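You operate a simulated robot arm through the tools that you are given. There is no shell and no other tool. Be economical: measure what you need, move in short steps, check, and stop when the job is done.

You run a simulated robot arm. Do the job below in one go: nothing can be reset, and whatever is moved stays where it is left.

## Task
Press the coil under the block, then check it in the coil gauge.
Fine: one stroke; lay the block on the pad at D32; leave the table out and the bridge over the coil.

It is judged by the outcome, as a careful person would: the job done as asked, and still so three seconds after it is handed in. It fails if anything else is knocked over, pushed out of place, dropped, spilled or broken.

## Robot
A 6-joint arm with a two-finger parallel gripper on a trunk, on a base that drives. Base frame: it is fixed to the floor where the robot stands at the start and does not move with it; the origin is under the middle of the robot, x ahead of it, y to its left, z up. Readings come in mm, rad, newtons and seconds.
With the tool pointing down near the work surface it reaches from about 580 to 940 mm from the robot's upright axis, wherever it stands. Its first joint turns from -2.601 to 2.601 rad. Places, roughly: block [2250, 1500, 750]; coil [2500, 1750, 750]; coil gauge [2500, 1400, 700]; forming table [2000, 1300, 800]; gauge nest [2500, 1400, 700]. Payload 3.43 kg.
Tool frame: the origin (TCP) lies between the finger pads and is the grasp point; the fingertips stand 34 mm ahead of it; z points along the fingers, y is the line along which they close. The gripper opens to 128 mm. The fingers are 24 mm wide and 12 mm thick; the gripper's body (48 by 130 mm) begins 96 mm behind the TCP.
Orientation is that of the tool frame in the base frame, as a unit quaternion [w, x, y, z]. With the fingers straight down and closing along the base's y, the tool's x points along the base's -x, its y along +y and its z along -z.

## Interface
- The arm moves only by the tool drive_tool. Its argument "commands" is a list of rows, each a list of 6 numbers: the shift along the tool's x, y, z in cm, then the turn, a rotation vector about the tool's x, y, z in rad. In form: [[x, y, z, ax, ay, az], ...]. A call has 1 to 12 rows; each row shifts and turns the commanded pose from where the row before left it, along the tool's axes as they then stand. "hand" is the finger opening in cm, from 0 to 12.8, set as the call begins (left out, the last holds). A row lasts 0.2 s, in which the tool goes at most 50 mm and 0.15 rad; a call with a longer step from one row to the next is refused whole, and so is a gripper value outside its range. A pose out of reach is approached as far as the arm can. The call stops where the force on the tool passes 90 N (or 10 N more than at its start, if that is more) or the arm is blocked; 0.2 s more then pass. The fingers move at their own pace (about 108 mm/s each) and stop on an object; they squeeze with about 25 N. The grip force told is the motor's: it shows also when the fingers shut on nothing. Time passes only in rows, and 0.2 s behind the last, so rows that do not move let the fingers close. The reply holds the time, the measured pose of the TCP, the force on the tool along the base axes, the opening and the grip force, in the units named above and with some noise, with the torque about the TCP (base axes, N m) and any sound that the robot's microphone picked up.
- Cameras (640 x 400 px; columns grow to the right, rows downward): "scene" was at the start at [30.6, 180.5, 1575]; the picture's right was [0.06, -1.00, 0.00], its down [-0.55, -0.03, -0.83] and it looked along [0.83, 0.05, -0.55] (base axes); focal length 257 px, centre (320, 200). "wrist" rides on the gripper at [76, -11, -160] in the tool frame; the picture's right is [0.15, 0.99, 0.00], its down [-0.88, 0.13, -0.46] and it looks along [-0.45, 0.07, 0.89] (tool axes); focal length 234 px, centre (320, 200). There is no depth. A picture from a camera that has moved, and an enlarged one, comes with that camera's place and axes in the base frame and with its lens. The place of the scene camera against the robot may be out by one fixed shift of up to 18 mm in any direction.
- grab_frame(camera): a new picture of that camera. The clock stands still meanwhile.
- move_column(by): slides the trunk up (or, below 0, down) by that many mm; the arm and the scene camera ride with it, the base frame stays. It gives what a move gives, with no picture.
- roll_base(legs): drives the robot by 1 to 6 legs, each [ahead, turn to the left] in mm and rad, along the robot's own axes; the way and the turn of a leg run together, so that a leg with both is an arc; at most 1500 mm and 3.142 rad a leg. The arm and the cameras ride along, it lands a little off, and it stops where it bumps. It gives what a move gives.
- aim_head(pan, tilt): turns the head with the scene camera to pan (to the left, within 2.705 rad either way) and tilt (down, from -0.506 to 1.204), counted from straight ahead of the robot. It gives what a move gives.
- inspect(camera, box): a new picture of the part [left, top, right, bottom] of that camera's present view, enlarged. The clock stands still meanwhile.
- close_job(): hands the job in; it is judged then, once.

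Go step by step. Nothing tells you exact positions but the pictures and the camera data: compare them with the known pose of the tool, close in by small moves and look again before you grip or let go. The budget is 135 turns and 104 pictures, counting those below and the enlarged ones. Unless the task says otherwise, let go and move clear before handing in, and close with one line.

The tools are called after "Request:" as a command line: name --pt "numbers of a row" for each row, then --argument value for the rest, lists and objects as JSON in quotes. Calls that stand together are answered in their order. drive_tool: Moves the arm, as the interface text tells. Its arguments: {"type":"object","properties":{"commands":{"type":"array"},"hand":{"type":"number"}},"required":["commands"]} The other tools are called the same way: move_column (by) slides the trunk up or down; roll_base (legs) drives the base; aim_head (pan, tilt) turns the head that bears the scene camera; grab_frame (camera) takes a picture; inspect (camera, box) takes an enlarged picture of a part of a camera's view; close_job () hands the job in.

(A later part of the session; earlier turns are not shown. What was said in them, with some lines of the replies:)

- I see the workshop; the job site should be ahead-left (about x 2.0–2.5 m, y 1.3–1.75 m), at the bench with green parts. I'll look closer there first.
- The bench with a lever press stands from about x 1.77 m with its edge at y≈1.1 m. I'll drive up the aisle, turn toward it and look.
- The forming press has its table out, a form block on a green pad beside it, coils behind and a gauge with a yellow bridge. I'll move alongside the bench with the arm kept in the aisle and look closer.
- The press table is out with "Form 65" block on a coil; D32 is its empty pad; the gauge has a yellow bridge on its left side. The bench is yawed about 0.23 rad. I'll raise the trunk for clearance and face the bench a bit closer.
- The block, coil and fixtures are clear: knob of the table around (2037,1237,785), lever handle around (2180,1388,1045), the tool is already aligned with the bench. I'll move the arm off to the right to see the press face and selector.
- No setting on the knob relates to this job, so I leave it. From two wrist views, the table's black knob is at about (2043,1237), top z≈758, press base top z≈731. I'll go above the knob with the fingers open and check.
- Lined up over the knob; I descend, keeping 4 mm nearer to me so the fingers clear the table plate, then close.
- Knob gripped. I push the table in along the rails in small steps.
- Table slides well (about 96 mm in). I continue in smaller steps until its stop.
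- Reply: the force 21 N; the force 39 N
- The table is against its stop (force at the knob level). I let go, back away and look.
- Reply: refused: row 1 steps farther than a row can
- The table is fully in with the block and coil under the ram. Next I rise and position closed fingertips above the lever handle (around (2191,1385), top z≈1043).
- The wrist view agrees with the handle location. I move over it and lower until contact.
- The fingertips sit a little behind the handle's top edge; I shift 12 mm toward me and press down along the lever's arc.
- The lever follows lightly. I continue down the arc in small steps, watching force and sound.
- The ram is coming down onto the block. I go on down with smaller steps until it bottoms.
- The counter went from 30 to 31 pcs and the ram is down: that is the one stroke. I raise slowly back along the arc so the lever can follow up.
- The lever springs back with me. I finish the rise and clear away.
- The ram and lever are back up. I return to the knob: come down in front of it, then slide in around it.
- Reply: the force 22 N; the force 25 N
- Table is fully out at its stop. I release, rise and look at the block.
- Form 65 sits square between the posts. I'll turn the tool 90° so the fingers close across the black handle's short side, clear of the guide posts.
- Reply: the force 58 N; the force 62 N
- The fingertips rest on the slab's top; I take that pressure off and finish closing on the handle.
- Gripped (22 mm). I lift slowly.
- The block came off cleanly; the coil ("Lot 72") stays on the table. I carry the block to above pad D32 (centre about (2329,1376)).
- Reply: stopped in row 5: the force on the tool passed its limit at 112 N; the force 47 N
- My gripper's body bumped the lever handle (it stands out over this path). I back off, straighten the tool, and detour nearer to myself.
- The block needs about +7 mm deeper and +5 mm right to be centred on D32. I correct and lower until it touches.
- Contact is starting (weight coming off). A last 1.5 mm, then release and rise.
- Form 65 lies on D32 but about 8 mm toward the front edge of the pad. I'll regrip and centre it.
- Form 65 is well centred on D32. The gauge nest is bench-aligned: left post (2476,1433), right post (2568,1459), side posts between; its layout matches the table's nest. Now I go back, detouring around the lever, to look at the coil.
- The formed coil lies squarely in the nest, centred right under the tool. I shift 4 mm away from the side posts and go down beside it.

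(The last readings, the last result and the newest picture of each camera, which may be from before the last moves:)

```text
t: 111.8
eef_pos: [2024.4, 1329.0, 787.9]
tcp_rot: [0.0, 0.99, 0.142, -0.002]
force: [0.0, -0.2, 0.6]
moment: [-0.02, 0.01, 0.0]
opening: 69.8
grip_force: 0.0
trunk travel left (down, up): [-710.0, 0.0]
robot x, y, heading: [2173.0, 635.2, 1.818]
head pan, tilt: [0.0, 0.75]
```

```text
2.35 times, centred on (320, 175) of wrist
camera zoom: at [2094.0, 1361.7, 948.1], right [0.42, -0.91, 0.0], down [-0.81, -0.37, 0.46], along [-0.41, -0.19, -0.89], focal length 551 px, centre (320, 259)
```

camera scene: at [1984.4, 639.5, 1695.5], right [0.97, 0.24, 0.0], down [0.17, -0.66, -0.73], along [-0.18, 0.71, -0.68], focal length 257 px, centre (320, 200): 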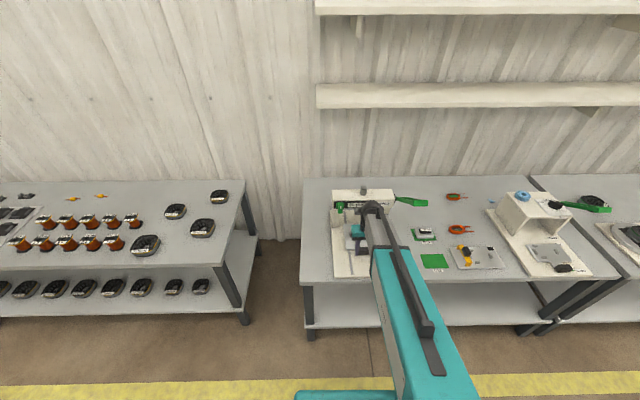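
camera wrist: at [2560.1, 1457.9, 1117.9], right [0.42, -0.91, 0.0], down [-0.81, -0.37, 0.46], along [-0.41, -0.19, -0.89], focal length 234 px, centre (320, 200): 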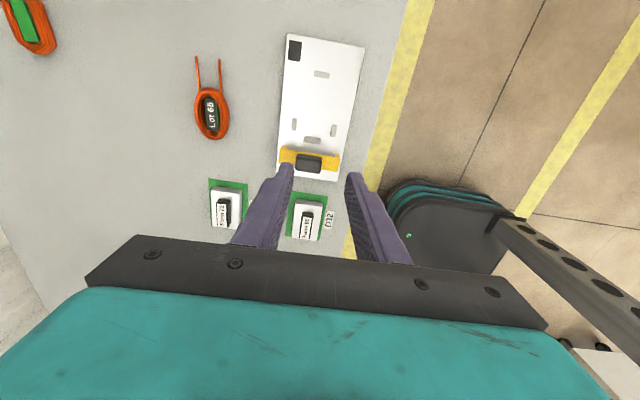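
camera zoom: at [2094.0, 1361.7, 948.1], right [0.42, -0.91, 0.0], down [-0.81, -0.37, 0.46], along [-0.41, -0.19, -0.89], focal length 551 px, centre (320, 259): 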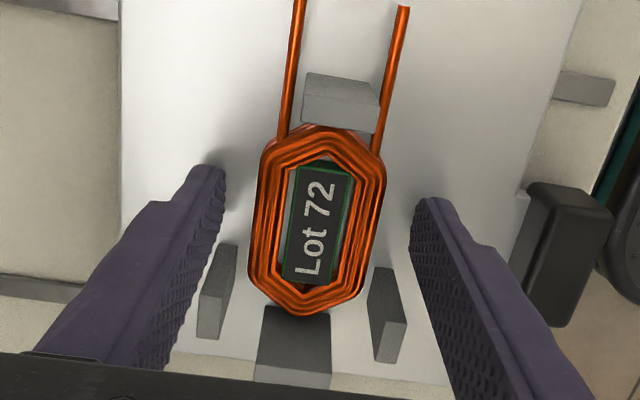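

Request:
drive_tool --pt "0 0 0.2 0 0 0" --pt "0 0 0 0 0 0"

Request:
drive_tool --pt "0 0 0 0 0 0" --pt "0 0 0 0 0 0" --pt "0 0 0 0 0 0" --hand 3.5

Request:
inspect --camera "wrist" --box '[210, 90, 430, 260]'

```text
t: 112.4
eef_pos: [2024.5, 1328.4, 787.1]
tcp_rot: [0.0, 0.99, 0.142, -0.001]
force: [0.1, 1.0, -0.2]
moment: [0.02, -0.01, 0.02]
opening: 69.8
grip_force: 0.0
trunk travel left (down, up): [-710.0, 0.0]
robot x, y, heading: [2173.9, 636.3, 1.821]
head pan, tilt: [0.0, 0.75]
```

```text
t: 113.2
eef_pos: [2024.6, 1330.5, 787.0]
tcp_rot: [0.0, 0.99, 0.142, -0.001]
force: [-0.3, -0.3, -0.5]
moment: [0.02, 0.03, -0.01]
opening: 49.3
grip_force: 25.3
trunk travel left (down, up): [-710.0, 0.0]
robot x, y, heading: [2171.6, 638.4, 1.82]
head pan, tilt: [0.0, 0.75]
```

```text
2.35 times, centred on (320, 175) of wrist
camera zoom: at [2093.7, 1361.8, 946.6], right [0.42, -0.91, 0.0], down [-0.81, -0.37, 0.46], along [-0.41, -0.19, -0.89], focal length 551 px, centre (320, 259)
```

zoom: 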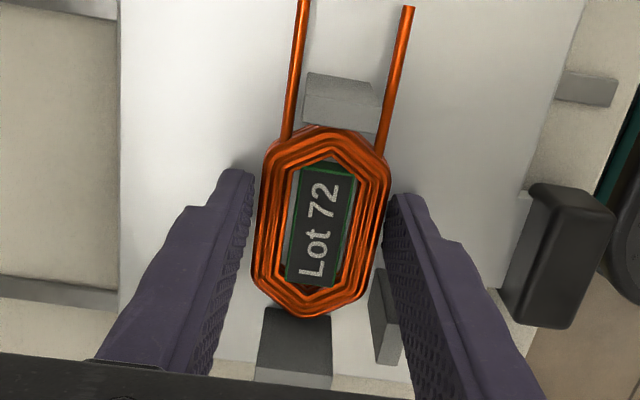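

Coil gripped (49 mm). I lift it slowly clear of the posts and check it.

Request:
drive_tool --pt "0 0 -0.5 0 0 0" --pt "0 0 -0.8 0 0 0" --pt "0 0 -1.5 0 0 0" --pt "0 0 -3 0 0 0" --pt "0 0 -4 0 0 0" --pt "0 0 -4 0 0 0" --pt "0 0 0 0 0 0"

Request:
inspect --camera "wrist" --box '[210, 60, 430, 260]'

```text
t: 114.8
eef_pos: [2025.7, 1329.2, 923.5]
tcp_rot: [0.0, 0.99, 0.142, -0.001]
force: [0.0, 0.2, -0.9]
moment: [-0.03, -0.04, 0.0]
opening: 49.2
grip_force: 25.7
trunk travel left (down, up): [-710.0, 0.0]
robot x, y, heading: [2170.2, 634.6, 1.817]
head pan, tilt: [0.0, 0.75]
```

```text
2.00 times, centred on (320, 160) of wrist
camera zoom: at [2094.2, 1361.9, 1083.8], right [0.42, -0.91, 0.0], down [-0.81, -0.37, 0.46], along [-0.41, -0.19, -0.89], focal length 468 px, centre (320, 280)
```

zoom: 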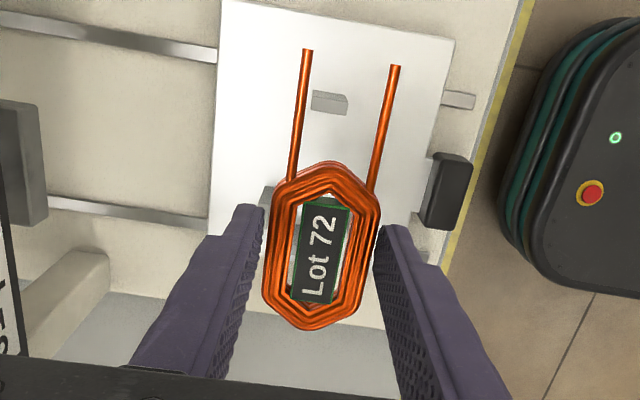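

Coil is held level. I carry it around the lever to above the gauge nest.

Request:
drive_tool --pt "0 3.4 0 0 0 0" --pt "0 3.4 0 0 0 0" --pt "0 3.4 0 0 0 0" --pt "4.6 0 0 0 0 0" --pt "4.6 0 0 0 0 0" --pt "4.6 0 0 0 0 0" --pt "4.6 0 0 0 0 0" --pt "4.6 0 0 0 0 0" --pt "4.6 0 0 0 0 0" --pt "4.6 0 0 0 0 0" --pt "0 0 0 0 0 0"

Request:
drive_tool --pt "4.6 0 0 0 0 0" --pt "4.6 -1 0 0 0 0" --pt "4.4 -2 0 0 0 0" --pt "3.4 -2.2 0 0 0 0" --pt "2 -2 0 0 0 0" --pt "0 0 3 0 0 0" --pt "0 0 3 0 0 0" --pt "0 0 2 0 0 0" --pt "0 0 0 0 0 0"

Request:
inspect --camera "wrist" --box '[210, 60, 430, 260]'

```text
t: 117.2
eef_pos: [2362.1, 1321.6, 923.9]
tcp_rot: [0.0, 0.99, 0.141, -0.001]
force: [0.2, -0.7, -1.5]
moment: [0.0, 0.01, 0.02]
opening: 49.1
grip_force: 24.9
trunk travel left (down, up): [-710.0, 0.0]
robot x, y, heading: [2171.7, 634.6, 1.819]
head pan, tilt: [0.0, 0.75]
```

```text
t: 119.2
eef_pos: [2524.0, 1444.1, 844.0]
tcp_rot: [0.0, 0.99, 0.141, -0.001]
force: [0.1, -0.2, -1.1]
moment: [0.01, -0.03, -0.02]
opening: 49.2
grip_force: 24.6
trunk travel left (down, up): [-710.0, 0.0]
robot x, y, heading: [2169.2, 636.8, 1.822]
head pan, tilt: [0.0, 0.75]
```

```text
2.00 times, centred on (320, 160) of wrist
camera zoom: at [2592.6, 1476.7, 1002.9], right [0.42, -0.91, 0.0], down [-0.81, -0.37, 0.46], along [-0.41, -0.19, -0.89], focal length 468 px, centre (320, 280)
```

zoom: 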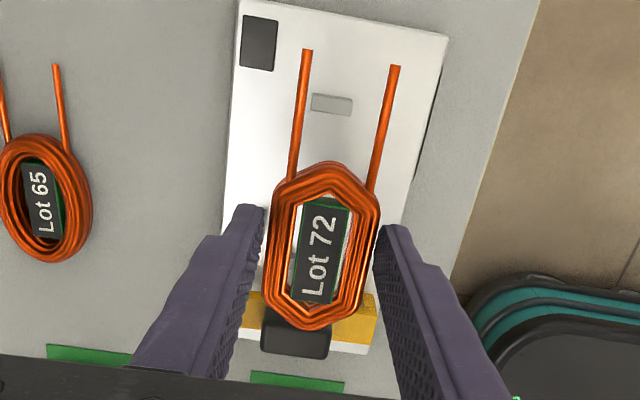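

The nest's right post lies between the leads and the coil is aligned within 2 mm. I lower it.

Request:
drive_tool --pt "0.1 -0.15 2.5 0 0 0" --pt "0 0 2.5 0 0 0" --pt "0 0 1.2 0 0 0" --pt "0 0 0.5 0 0 0" --pt "0 0 0 0 0 0"

Request:
inspect --camera "wrist" --box '[210, 90, 430, 260]'

```text
t: 120.4
eef_pos: [2523.4, 1446.4, 777.2]
tcp_rot: [0.0, 0.99, 0.142, -0.001]
force: [-0.8, -0.2, -1.1]
moment: [0.01, -0.05, -0.02]
opening: 49.1
grip_force: 25.3
trunk travel left (down, up): [-710.0, 0.0]
robot x, y, heading: [2172.8, 636.4, 1.815]
head pan, tilt: [0.0, 0.75]
```

```text
2.35 times, centred on (320, 175) of wrist
camera zoom: at [2593.2, 1479.0, 936.9], right [0.42, -0.91, 0.0], down [-0.81, -0.37, 0.46], along [-0.41, -0.19, -0.89], focal length 551 px, centre (320, 259)
```

zoom: 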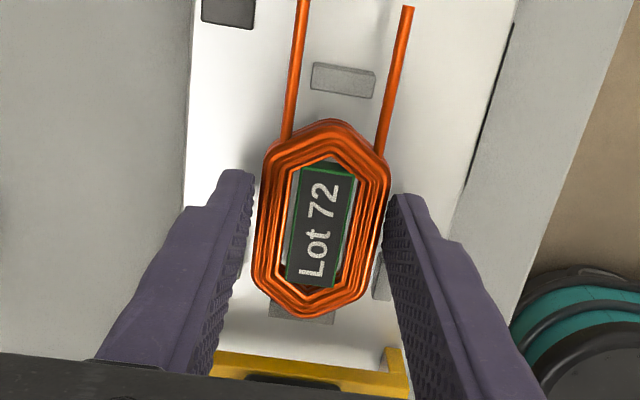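

I nudge 3 mm right to centre between end posts, then lower to touch.

Request:
drive_tool --pt "0.3 0 0 0 0 0" --pt "0 0 0.3 0 0 0" --pt "0 0 0.3 0 0 0" --pt "0 0 0.2 0 0 0" --pt "0 0 0 0 0 0"

```text
t: 121.6
eef_pos: [2528.6, 1445.3, 769.2]
tcp_rot: [0.0, 0.99, 0.141, -0.001]
force: [0.5, -0.3, -0.8]
moment: [-0.03, 0.02, 0.01]
opening: 49.1
grip_force: 24.9
trunk travel left (down, up): [-710.0, 0.0]
robot x, y, heading: [2170.4, 636.2, 1.82]
head pan, tilt: [0.0, 0.75]
```

Request:
drive_tool --pt "0 0 0.2 0 0 0" --pt "0 0 0.2 0 0 0" --pt "0 0 0 0 0 0"

Request:
inspect --camera "wrist" --box '[210, 90, 430, 260]'

```text
t: 122.4
eef_pos: [2527.9, 1446.5, 766.2]
tcp_rot: [0.0, 0.99, 0.141, 0.0]
force: [2.0, 1.3, 12.2]
moment: [-0.16, 0.34, 0.02]
opening: 49.0
grip_force: 24.9
trunk travel left (down, up): [-710.0, 0.0]
robot x, y, heading: [2175.7, 634.2, 1.822]
head pan, tilt: [0.0, 0.75]
```

```text
2.35 times, centred on (320, 175) of wrist
camera zoom: at [2596.8, 1478.8, 926.7], right [0.42, -0.91, 0.0], down [-0.81, -0.37, 0.46], along [-0.41, -0.19, -0.89], focal length 551 px, centre (320, 259)
```

zoom: 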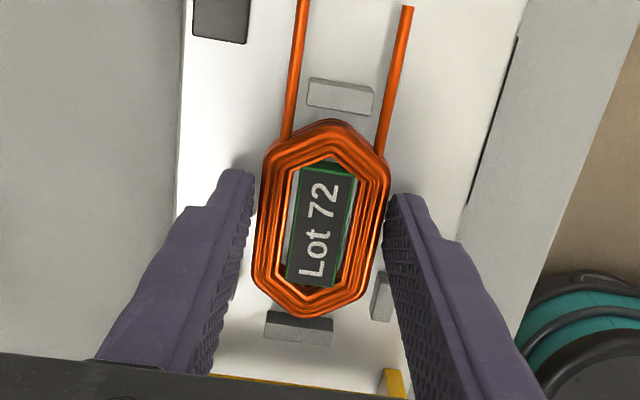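

The contact moment suggests the coil's left tip may rest on the left post. I lift a little, shift 4 mm right and lower again.

Request:
drive_tool --pt "0 0 -0.6 0 0 0" --pt "0.4 0 0 0 0 0" --pt "0 0 0.3 0 0 0" --pt "0 0 0.2 0 0 0" --pt "0 0 0 0 0 0"

Request:
drive_tool --pt "0 0 0.2 0 0 0" --pt "0 0 0.1 0 0 0" --pt "0 0 0 0 0 0"

Request:
inspect --camera "wrist" --box '[210, 90, 430, 260]'

```text
t: 123.6
eef_pos: [2528.6, 1446.8, 766.9]
tcp_rot: [0.001, 0.99, 0.143, -0.001]
force: [-14.9, -3.6, 6.1]
moment: [-0.03, 0.25, 0.02]
opening: 49.1
grip_force: 25.0
trunk travel left (down, up): [-710.0, 0.0]
robot x, y, heading: [2170.1, 637.1, 1.817]
head pan, tilt: [0.0, 0.75]
```

```text
t: 124.4
eef_pos: [2530.2, 1446.7, 766.9]
tcp_rot: [-0.001, 0.99, 0.142, 0.001]
force: [-16.0, 1.4, 19.9]
moment: [-0.32, 0.54, 0.01]
opening: 49.0
grip_force: 25.4
trunk travel left (down, up): [-710.0, 0.0]
robot x, y, heading: [2171.8, 631.6, 1.819]
head pan, tilt: [0.0, 0.75]
```

```text
2.35 times, centred on (320, 175) of wrist
camera zoom: at [2598.9, 1479.7, 925.7], right [0.42, -0.91, 0.0], down [-0.81, -0.37, 0.45], along [-0.41, -0.19, -0.89], focal length 551 px, centre (320, 259)
```

zoom: 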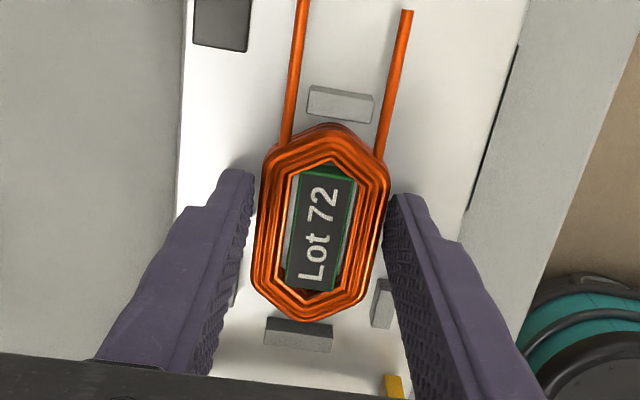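

The coil now sits between the end posts (touching the right one lightly). I ease off and open the fingers slightly.

Request:
drive_tool --pt "-0.25 0 -0.1 0 0 0" --pt "0 0 0 0 0 0"

Request:
drive_tool --pt "0 0 0 0 0 0" --pt "0 0 0 0 0 0" --hand 5.8

Request:
inspect --camera "wrist" --box '[210, 90, 430, 260]'

```text
t: 125.0
eef_pos: [2529.5, 1447.8, 766.0]
tcp_rot: [-0.002, 0.99, 0.142, 0.001]
force: [-1.9, 10.2, 22.2]
moment: [-0.18, 0.35, 0.12]
opening: 49.3
grip_force: 24.8
trunk travel left (down, up): [-710.0, 0.0]
robot x, y, heading: [2173.7, 641.7, 1.816]
head pan, tilt: [0.0, 0.75]
```

```text
t: 125.6
eef_pos: [2529.9, 1447.9, 766.0]
tcp_rot: [-0.002, 0.99, 0.141, 0.002]
force: [3.2, 16.6, 25.7]
moment: [-0.24, -0.07, 0.04]
opening: 50.0
grip_force: 0.0
trunk travel left (down, up): [-710.0, 0.0]
robot x, y, heading: [2172.2, 636.4, 1.82]
head pan, tilt: [0.0, 0.75]
```

```text
2.35 times, centred on (320, 175) of wrist
camera zoom: at [2598.4, 1479.6, 925.8], right [0.42, -0.91, 0.0], down [-0.81, -0.37, 0.45], along [-0.41, -0.19, -0.89], focal length 551 px, centre (320, 259)
```

zoom: 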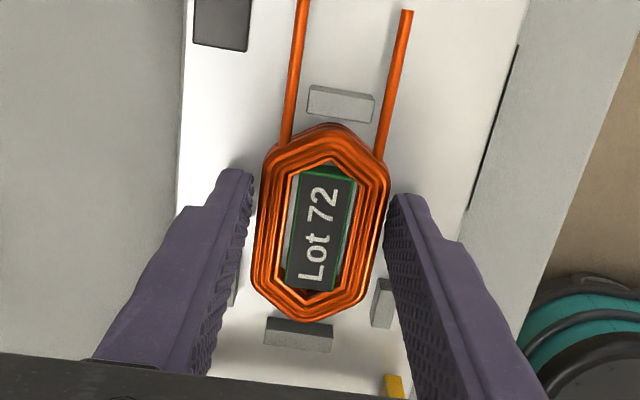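

The fingertips press on the plate, so the fingers stick; I relieve the vertical force so they open.

Request:
drive_tool --pt "0 0 -0.2 0 0 0" --pt "0 0 -0.1 0 0 0" --pt "0 0 0 0 0 0" --hand 5.8

Request:
inspect --camera "wrist" --box '[210, 90, 430, 260]'

```text
t: 126.4
eef_pos: [2531.1, 1444.9, 764.8]
tcp_rot: [0.002, 0.99, 0.142, -0.001]
force: [5.7, -2.8, 6.6]
moment: [0.2, -0.23, -0.27]
opening: 55.7
grip_force: 0.1
trunk travel left (down, up): [-710.0, 0.0]
robot x, y, heading: [2171.0, 637.6, 1.816]
head pan, tilt: [0.0, 0.75]
```

```text
2.35 times, centred on (320, 175) of wrist
camera zoom: at [2598.6, 1477.4, 925.4], right [0.42, -0.91, 0.0], down [-0.81, -0.37, 0.46], along [-0.42, -0.19, -0.89], focal length 551 px, centre (320, 259)
```

zoom: 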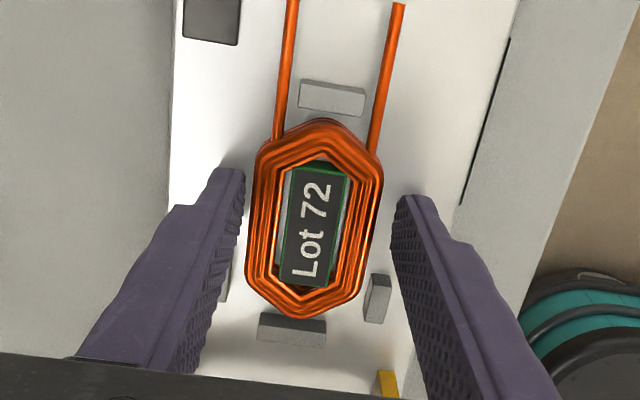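

Request:
drive_tool --pt "0 0 -0.2 0 0 0" --pt "0 0 -0.2 0 0 0" --pt "0 0 0 0 0 0" --hand 6.2

Request:
drive_tool --pt "0 0 -0.8 0 0 0" --pt "0 0 -2 0 0 0" --pt "0 0 -4 0 0 0" --pt "0 0 -4 0 0 0" --pt "0 0 -2.5 0 0 0" --pt "0 0 0 0 0 0"

Request:
inspect --camera "wrist" --box '[210, 60, 430, 230]'

Request:
inspect --camera "wrist" --box '[270, 80, 370, 200]'

```text
t: 127.2
eef_pos: [2528.4, 1447.4, 770.9]
tcp_rot: [0.0, 0.99, 0.142, -0.001]
force: [0.0, -0.2, -0.2]
moment: [-0.03, 0.01, 0.02]
opening: 62.1
grip_force: 0.1
trunk travel left (down, up): [-710.0, 0.0]
robot x, y, heading: [2171.4, 638.4, 1.819]
head pan, tilt: [0.0, 0.75]
```

```text
t: 128.6
eef_pos: [2526.6, 1448.1, 904.4]
tcp_rot: [0.0, 0.99, 0.142, -0.002]
force: [0.3, 0.1, -0.4]
moment: [0.01, -0.01, -0.05]
opening: 62.1
grip_force: 0.1
trunk travel left (down, up): [-710.0, 0.0]
robot x, y, heading: [2174.6, 634.6, 1.821]
head pan, tilt: [0.0, 0.75]
```

```text
2.35 times, centred on (320, 145) of wrist
camera zoom: at [2596.6, 1480.3, 1062.0], right [0.42, -0.91, 0.0], down [-0.81, -0.37, 0.46], along [-0.41, -0.19, -0.89], focal length 551 px, centre (320, 329)
```

zoom: 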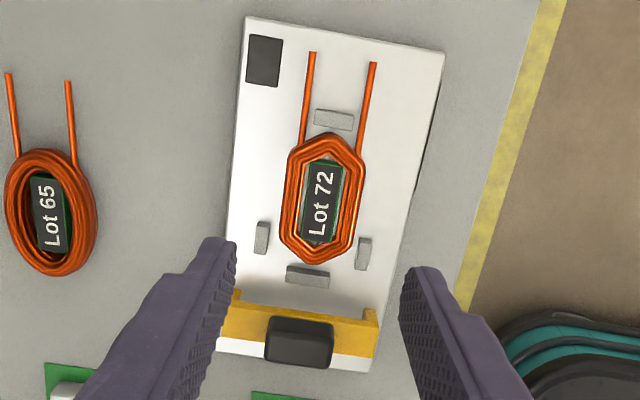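

```text
3.33 times, centred on (320, 140) of wrist
camera zoom: at [2596.6, 1480.3, 1062.0], right [0.42, -0.91, 0.0], down [-0.81, -0.37, 0.46], along [-0.41, -0.19, -0.89], focal length 781 px, centre (320, 400)
```

zoom: 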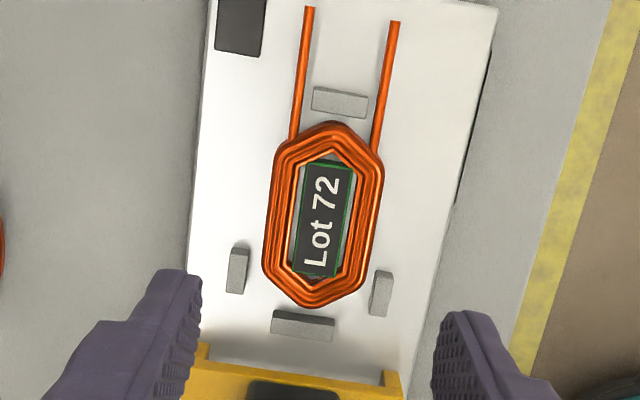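

The coil lies flat in the nest between all posts, leads around the right post. Next the bridge: its black handle is at about (2449,1425), top z≈769. I move over it and come down part way.

Request:
drive_tool --pt "-4.1 0 0 0 0 0" --pt "-4.05 0 0 0 0 0" --pt "0 0 4 0 0 0" --pt "0 0 3.5 0 0 0" --pt "0 0 2 0 0 0" --pt "0 0 0 0 0 0" --hand 7

Request:
inspect --camera "wrist" --box '[210, 90, 430, 260]'

```text
t: 130.0
eef_pos: [2452.0, 1425.2, 808.0]
tcp_rot: [0.0, 0.99, 0.142, 0.0]
force: [-0.8, 0.8, 0.0]
moment: [0.0, -0.01, -0.01]
opening: 70.1
grip_force: 0.0
trunk travel left (down, up): [-710.0, 0.0]
robot x, y, heading: [2170.9, 637.2, 1.818]
head pan, tilt: [0.0, 0.75]
```

```text
2.35 times, centred on (320, 175) of wrist
camera zoom: at [2520.8, 1457.9, 968.1], right [0.42, -0.91, 0.0], down [-0.81, -0.37, 0.46], along [-0.41, -0.19, -0.89], focal length 551 px, centre (320, 259)
```

zoom: 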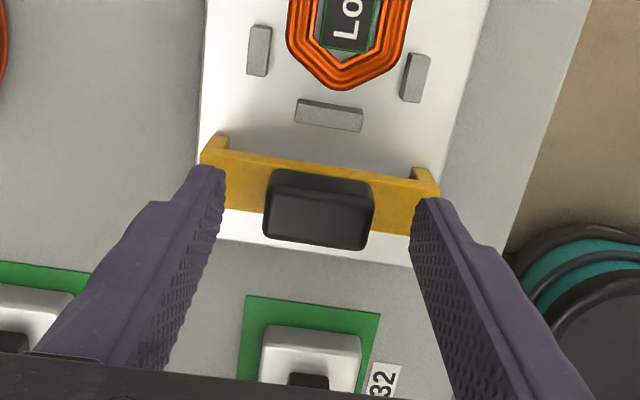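

Request:
drive_tool --pt "-0.45 0 0.8 0 0 0" --pt "0 0 0.4 0 0 0" --pt "0 0 0.3 0 0 0" --pt "0 0 0 0 0 0"

Request:
inspect --camera "wrist" --box '[210, 90, 430, 260]'

```text
t: 131.0
eef_pos: [2446.1, 1424.6, 795.3]
tcp_rot: [0.001, 0.99, 0.142, 0.001]
force: [0.4, 0.7, 10.7]
moment: [-0.34, -0.16, 0.01]
opening: 69.8
grip_force: 0.1
trunk travel left (down, up): [-710.0, 0.0]
robot x, y, heading: [2172.1, 634.6, 1.815]
head pan, tilt: [0.0, 0.75]
```

```text
2.35 times, centred on (320, 175) of wrist
camera zoom: at [2516.0, 1455.7, 955.0], right [0.42, -0.91, 0.0], down [-0.81, -0.37, 0.46], along [-0.41, -0.19, -0.89], focal length 551 px, centre (320, 259)
```

zoom: 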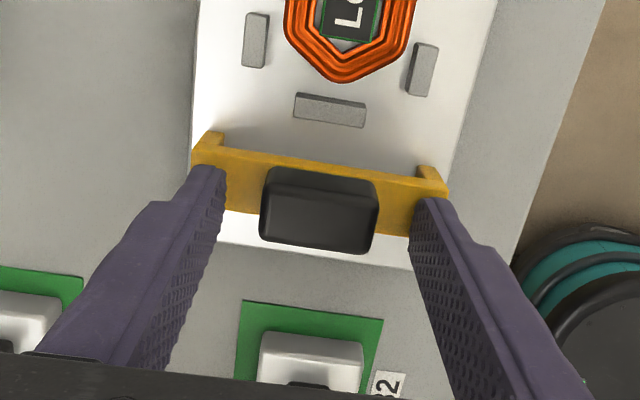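

The fingertips touch the beam top (z≈761). I ease up 1.5 mm and close on the handle.

Request:
drive_tool --pt "0 0 -0.25 0 0 0" --pt "0 0 0 0 0 0"

Request:
drive_tool --pt "0 0 0 0 0 0" --pt "0 0 0 0 0 0" --pt "0 0 0 0 0 0" --hand 2.5

Request:
inspect --camera "wrist" --box '[210, 90, 430, 260]'

```text
t: 131.6
eef_pos: [2446.1, 1424.4, 797.1]
tcp_rot: [0.0, 0.99, 0.141, 0.0]
force: [0.4, 0.7, -0.1]
moment: [-0.01, -0.02, 0.0]
opening: 69.9
grip_force: 0.0
trunk travel left (down, up): [-710.0, 0.0]
robot x, y, heading: [2173.3, 634.3, 1.822]
head pan, tilt: [0.0, 0.75]
```

```text
t: 132.4
eef_pos: [2445.1, 1424.1, 796.6]
tcp_rot: [0.0, 0.99, 0.142, -0.001]
force: [-2.0, 4.3, -1.3]
moment: [0.28, 0.08, -0.71]
opening: 40.1
grip_force: 45.0
trunk travel left (down, up): [-710.0, 0.0]
robot x, y, heading: [2171.9, 635.4, 1.815]
head pan, tilt: [0.0, 0.75]
```

```text
2.35 times, centred on (320, 175) of wrist
camera zoom: at [2515.6, 1456.8, 955.9], right [0.42, -0.91, 0.0], down [-0.81, -0.37, 0.46], along [-0.42, -0.19, -0.89], focal length 551 px, centre (320, 259)
```

zoom: 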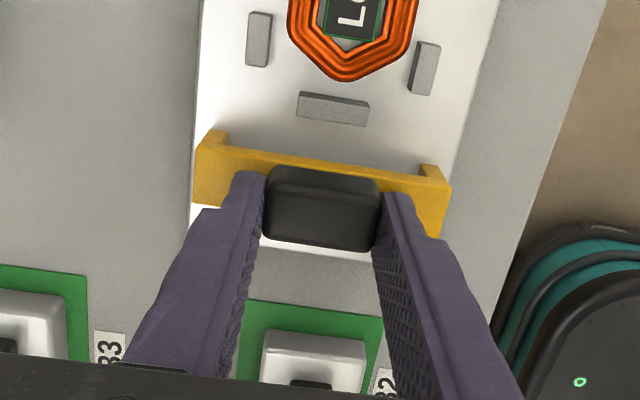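

Request:
drive_tool --pt "0 0 -0.2 0 0 0" --pt "0 0 -0.2 0 0 0" --pt "0 0 0 0 0 0"

```text
t: 133.2
eef_pos: [2445.3, 1424.4, 796.8]
tcp_rot: [0.002, 0.99, 0.142, -0.001]
force: [-2.2, 3.2, -32.8]
moment: [0.91, -0.52, -1.13]
opening: 39.9
grip_force: 44.7
trunk travel left (down, up): [-710.0, 0.0]
robot x, y, heading: [2172.8, 635.8, 1.818]
head pan, tilt: [0.0, 0.75]
```

The bridge is guided (it won't lift), so it slides along the gauge. I release the lift and slide it toward the coil in small steps, watching the force.

Request:
drive_tool --pt "0 0 0.4 0 0 0" --pt "0.4 0 0 0 0 0" --pt "0.6 0 0 0 0 0" --pt "0.8 0 0 0 0 0" --pt "0.8 0 0 0 0 0" --pt "0 0 0 0 0 0"

Request:
inspect --camera "wrist" --box '[210, 60, 430, 230]'

```text
t: 134.6
eef_pos: [2471.4, 1432.4, 798.3]
tcp_rot: [0.0, 0.99, 0.142, -0.001]
force: [-1.3, 4.9, -7.3]
moment: [-0.14, 1.36, -0.75]
opening: 40.0
grip_force: 45.0
trunk travel left (down, up): [-710.0, 0.0]
robot x, y, heading: [2171.9, 633.9, 1.817]
head pan, tilt: [0.0, 0.75]
```

```text
2.35 times, centred on (320, 145) of wrist
camera zoom: at [2540.6, 1463.9, 956.0], right [0.42, -0.91, 0.0], down [-0.81, -0.37, 0.46], along [-0.41, -0.19, -0.89], focal length 551 px, centre (320, 329)
```

zoom: 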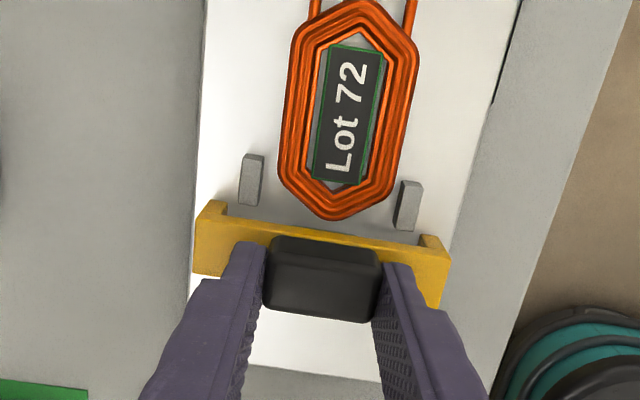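

It slides freely. I go on slowly over the coil.

Request:
drive_tool --pt "0.4 0 0 0 0 0" --pt "0.4 0 0 0 0 0" --pt "0.4 0 0 0 0 0" --pt "0.4 0 0 0 0 0" --pt "0 0 0 0 0 0"

Request:
inspect --camera "wrist" --box '[210, 60, 430, 230]'

```text
t: 135.8
eef_pos: [2487.4, 1435.3, 796.3]
tcp_rot: [0.0, 0.99, 0.142, 0.0]
force: [-0.9, 2.5, 0.5]
moment: [-0.14, 0.55, -0.92]
opening: 40.0
grip_force: 45.1
trunk travel left (down, up): [-710.0, 0.0]
robot x, y, heading: [2173.2, 640.0, 1.818]
head pan, tilt: [0.0, 0.75]
```

```text
2.35 times, centred on (320, 145) of wrist
camera zoom: at [2555.9, 1468.1, 956.1], right [0.42, -0.91, 0.0], down [-0.81, -0.37, 0.46], along [-0.41, -0.19, -0.89], focal length 551 px, centre (320, 329)
```

zoom: 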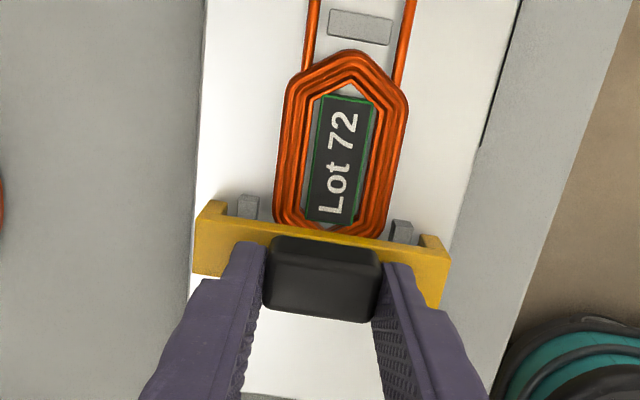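

Request:
drive_tool --pt "0.4 0 0 0 0 0" --pt "0.5 0 0 0 0 0" --pt "0.5 0 0 0 0 0" --pt "0.5 0 0 0 0 0" --pt "0.4 0 0 0 0 0" --pt "0 0 0 0 0 0"

Request:
inspect --camera "wrist" --box '[210, 60, 430, 230]'

```text
t: 137.2
eef_pos: [2508.9, 1441.4, 796.2]
tcp_rot: [0.0, 0.99, 0.142, 0.0]
force: [0.5, -2.4, 0.5]
moment: [0.33, -0.26, -0.85]
opening: 40.1
grip_force: 45.3
trunk travel left (down, up): [-710.0, 0.0]
robot x, y, heading: [2177.6, 633.6, 1.82]
head pan, tilt: [0.0, 0.75]
```

```text
2.35 times, centred on (320, 145) of wrist
camera zoom: at [2577.6, 1474.1, 956.1], right [0.42, -0.91, 0.0], down [-0.81, -0.37, 0.46], along [-0.41, -0.19, -0.89], focal length 551 px, centre (320, 329)
```

zoom: 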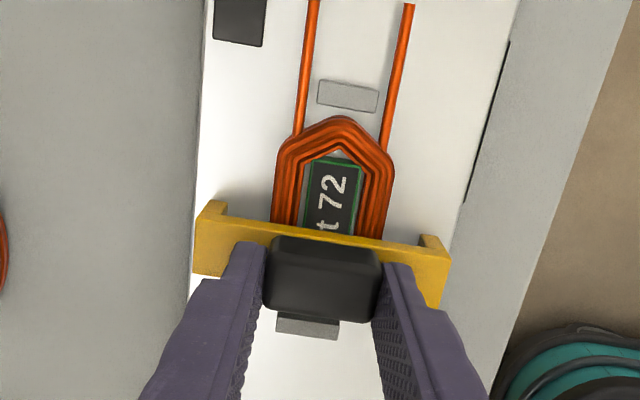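

Request:
drive_tool --pt "0.4 0 0 0 0 0" --pt "0.4 0 0 0 0 0" --pt "0.4 0 0 0 0 0" --pt "0.2 0 0 0 0 0" --pt "0 0 0 0 0 0"

Request:
inspect --camera "wrist" --box '[210, 60, 430, 230]'

Request:
inspect --camera "scene" --box '[420, 220, 530, 290]'

```text
t: 138.4
eef_pos: [2518.8, 1444.8, 797.1]
tcp_rot: [0.002, 0.99, 0.143, -0.004]
force: [-20.7, -12.7, -7.1]
moment: [0.46, 0.44, -0.94]
opening: 39.7
grip_force: 44.9
trunk travel left (down, up): [-710.0, 0.0]
robot x, y, heading: [2171.1, 634.7, 1.819]
head pan, tilt: [0.0, 0.75]
```

```text
2.35 times, centred on (320, 145) of wrist
camera zoom: at [2588.7, 1477.5, 955.7], right [0.42, -0.91, 0.0], down [-0.81, -0.37, 0.46], along [-0.42, -0.19, -0.89], focal length 551 px, centre (320, 329)
```

zoom: 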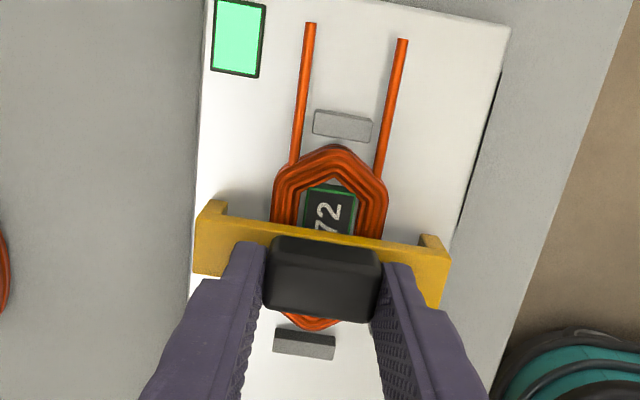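

```text
5.71 times, centred on (475, 255) of scene
camera zoom: at [1983.0, 637.6, 1695.3], right [0.97, 0.24, 0.0], down [0.17, -0.66, -0.73], along [-0.18, 0.71, -0.68], focal length 1469 px, centre (-566, -114)
```

zoom: 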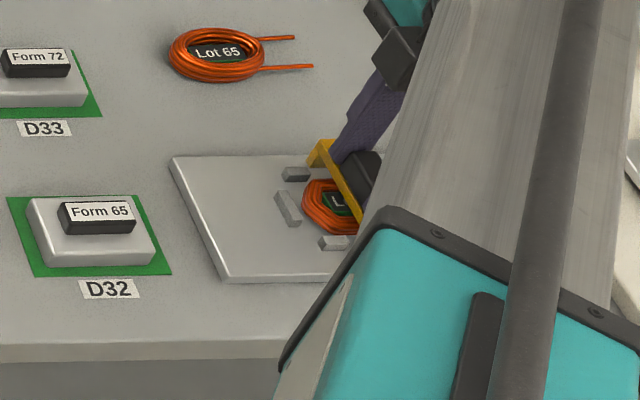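

The bridge reached its stop and the gauge lamp turned green: the coil passes. I relax, open and rise clear.

Request:
drive_tool --pt "-0.25 0 0 0 0 0" --pt "0 0 0 0 0 0"

Request:
drive_tool --pt "0 0 0 0 0 0" --pt "0 0 0 0 0 0" --pt "0 0 -1 0 0 0" --pt "0 0 -3 0 0 0" --pt "0 0 -4.5 0 0 0" --pt "0 0 -4.5 0 0 0" --pt "0 0 -4.5 0 0 0" --pt "3 0 -1 0 0 0" --pt "4 0 0 0 0 0" --pt "0 0 0 0 0 0" --hand 6

Request:
grab_frame --camera "wrist"

Request:
inspect --camera "scene" --box '[320, 180, 500, 290]'

```text
t: 139.0
eef_pos: [2519.0, 1444.5, 796.2]
tcp_rot: [0.001, 0.99, 0.142, -0.002]
force: [-13.9, -8.0, -7.2]
moment: [0.28, 1.52, -0.7]
opening: 40.1
grip_force: 45.6
trunk travel left (down, up): [-710.0, 0.0]
robot x, y, heading: [2170.6, 631.3, 1.818]
head pan, tilt: [0.0, 0.75]
```

```text
t: 141.2
eef_pos: [2585.1, 1467.1, 981.3]
tcp_rot: [0.0, 0.99, 0.142, -0.001]
force: [0.5, 0.2, -0.4]
moment: [0.01, -0.02, -0.01]
opening: 59.9
grip_force: 0.0
trunk travel left (down, up): [-710.0, 0.0]
robot x, y, heading: [2172.1, 635.4, 1.821]
head pan, tilt: [0.0, 0.75]
```

```text
14 pictures are left
camera wrist: at [2654.6, 1498.5, 1141.3], right [0.42, -0.91, 0.0], down [-0.81, -0.37, 0.46], along [-0.41, -0.19, -0.89], focal length 234 px, centre (320, 200)
```

wrist: 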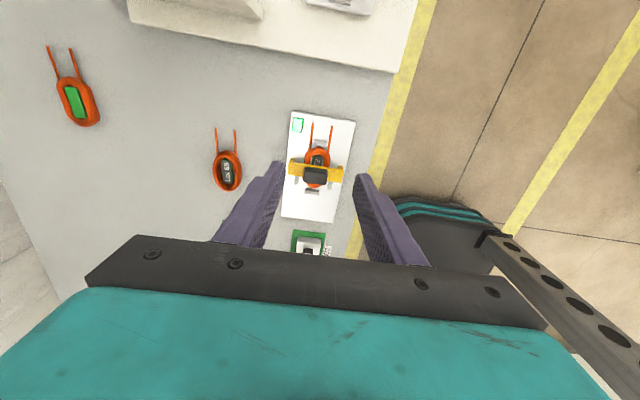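

```text
3.56 times, centred on (410, 235) of scene
camera zoom: at [1984.5, 637.9, 1695.6], right [0.97, 0.24, 0.0], down [0.17, -0.66, -0.73], along [-0.18, 0.71, -0.68], focal length 914 px, centre (0, 76)
```

zoom: 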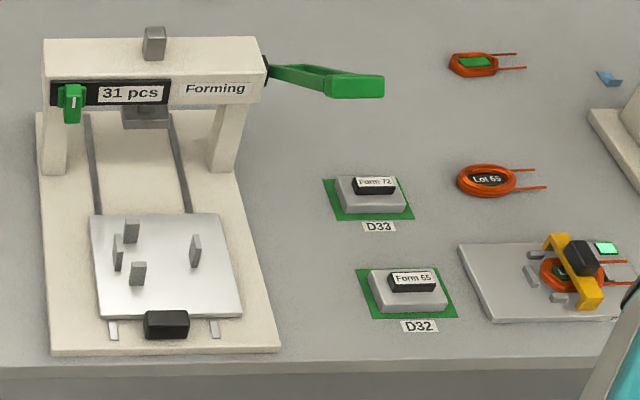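

Everything checks out: the counter went up by one (30 to 31), the table is out, Form 65 is on D32, the coil is in the nest under the bridge with the lamp green, and the arm is clear. Handing in.

Request:
close_job

```text
The job is handed in.
```

The Lot 72 coil was pressed with one stroke (counter 30 to 31) and passed in the coil gauge (lamp green). Form 65 is on pad D32, the table is out and the bridge is over the coil. While carrying the block, the gripper bumped the press lever once; nothing looked out of place afterwards.
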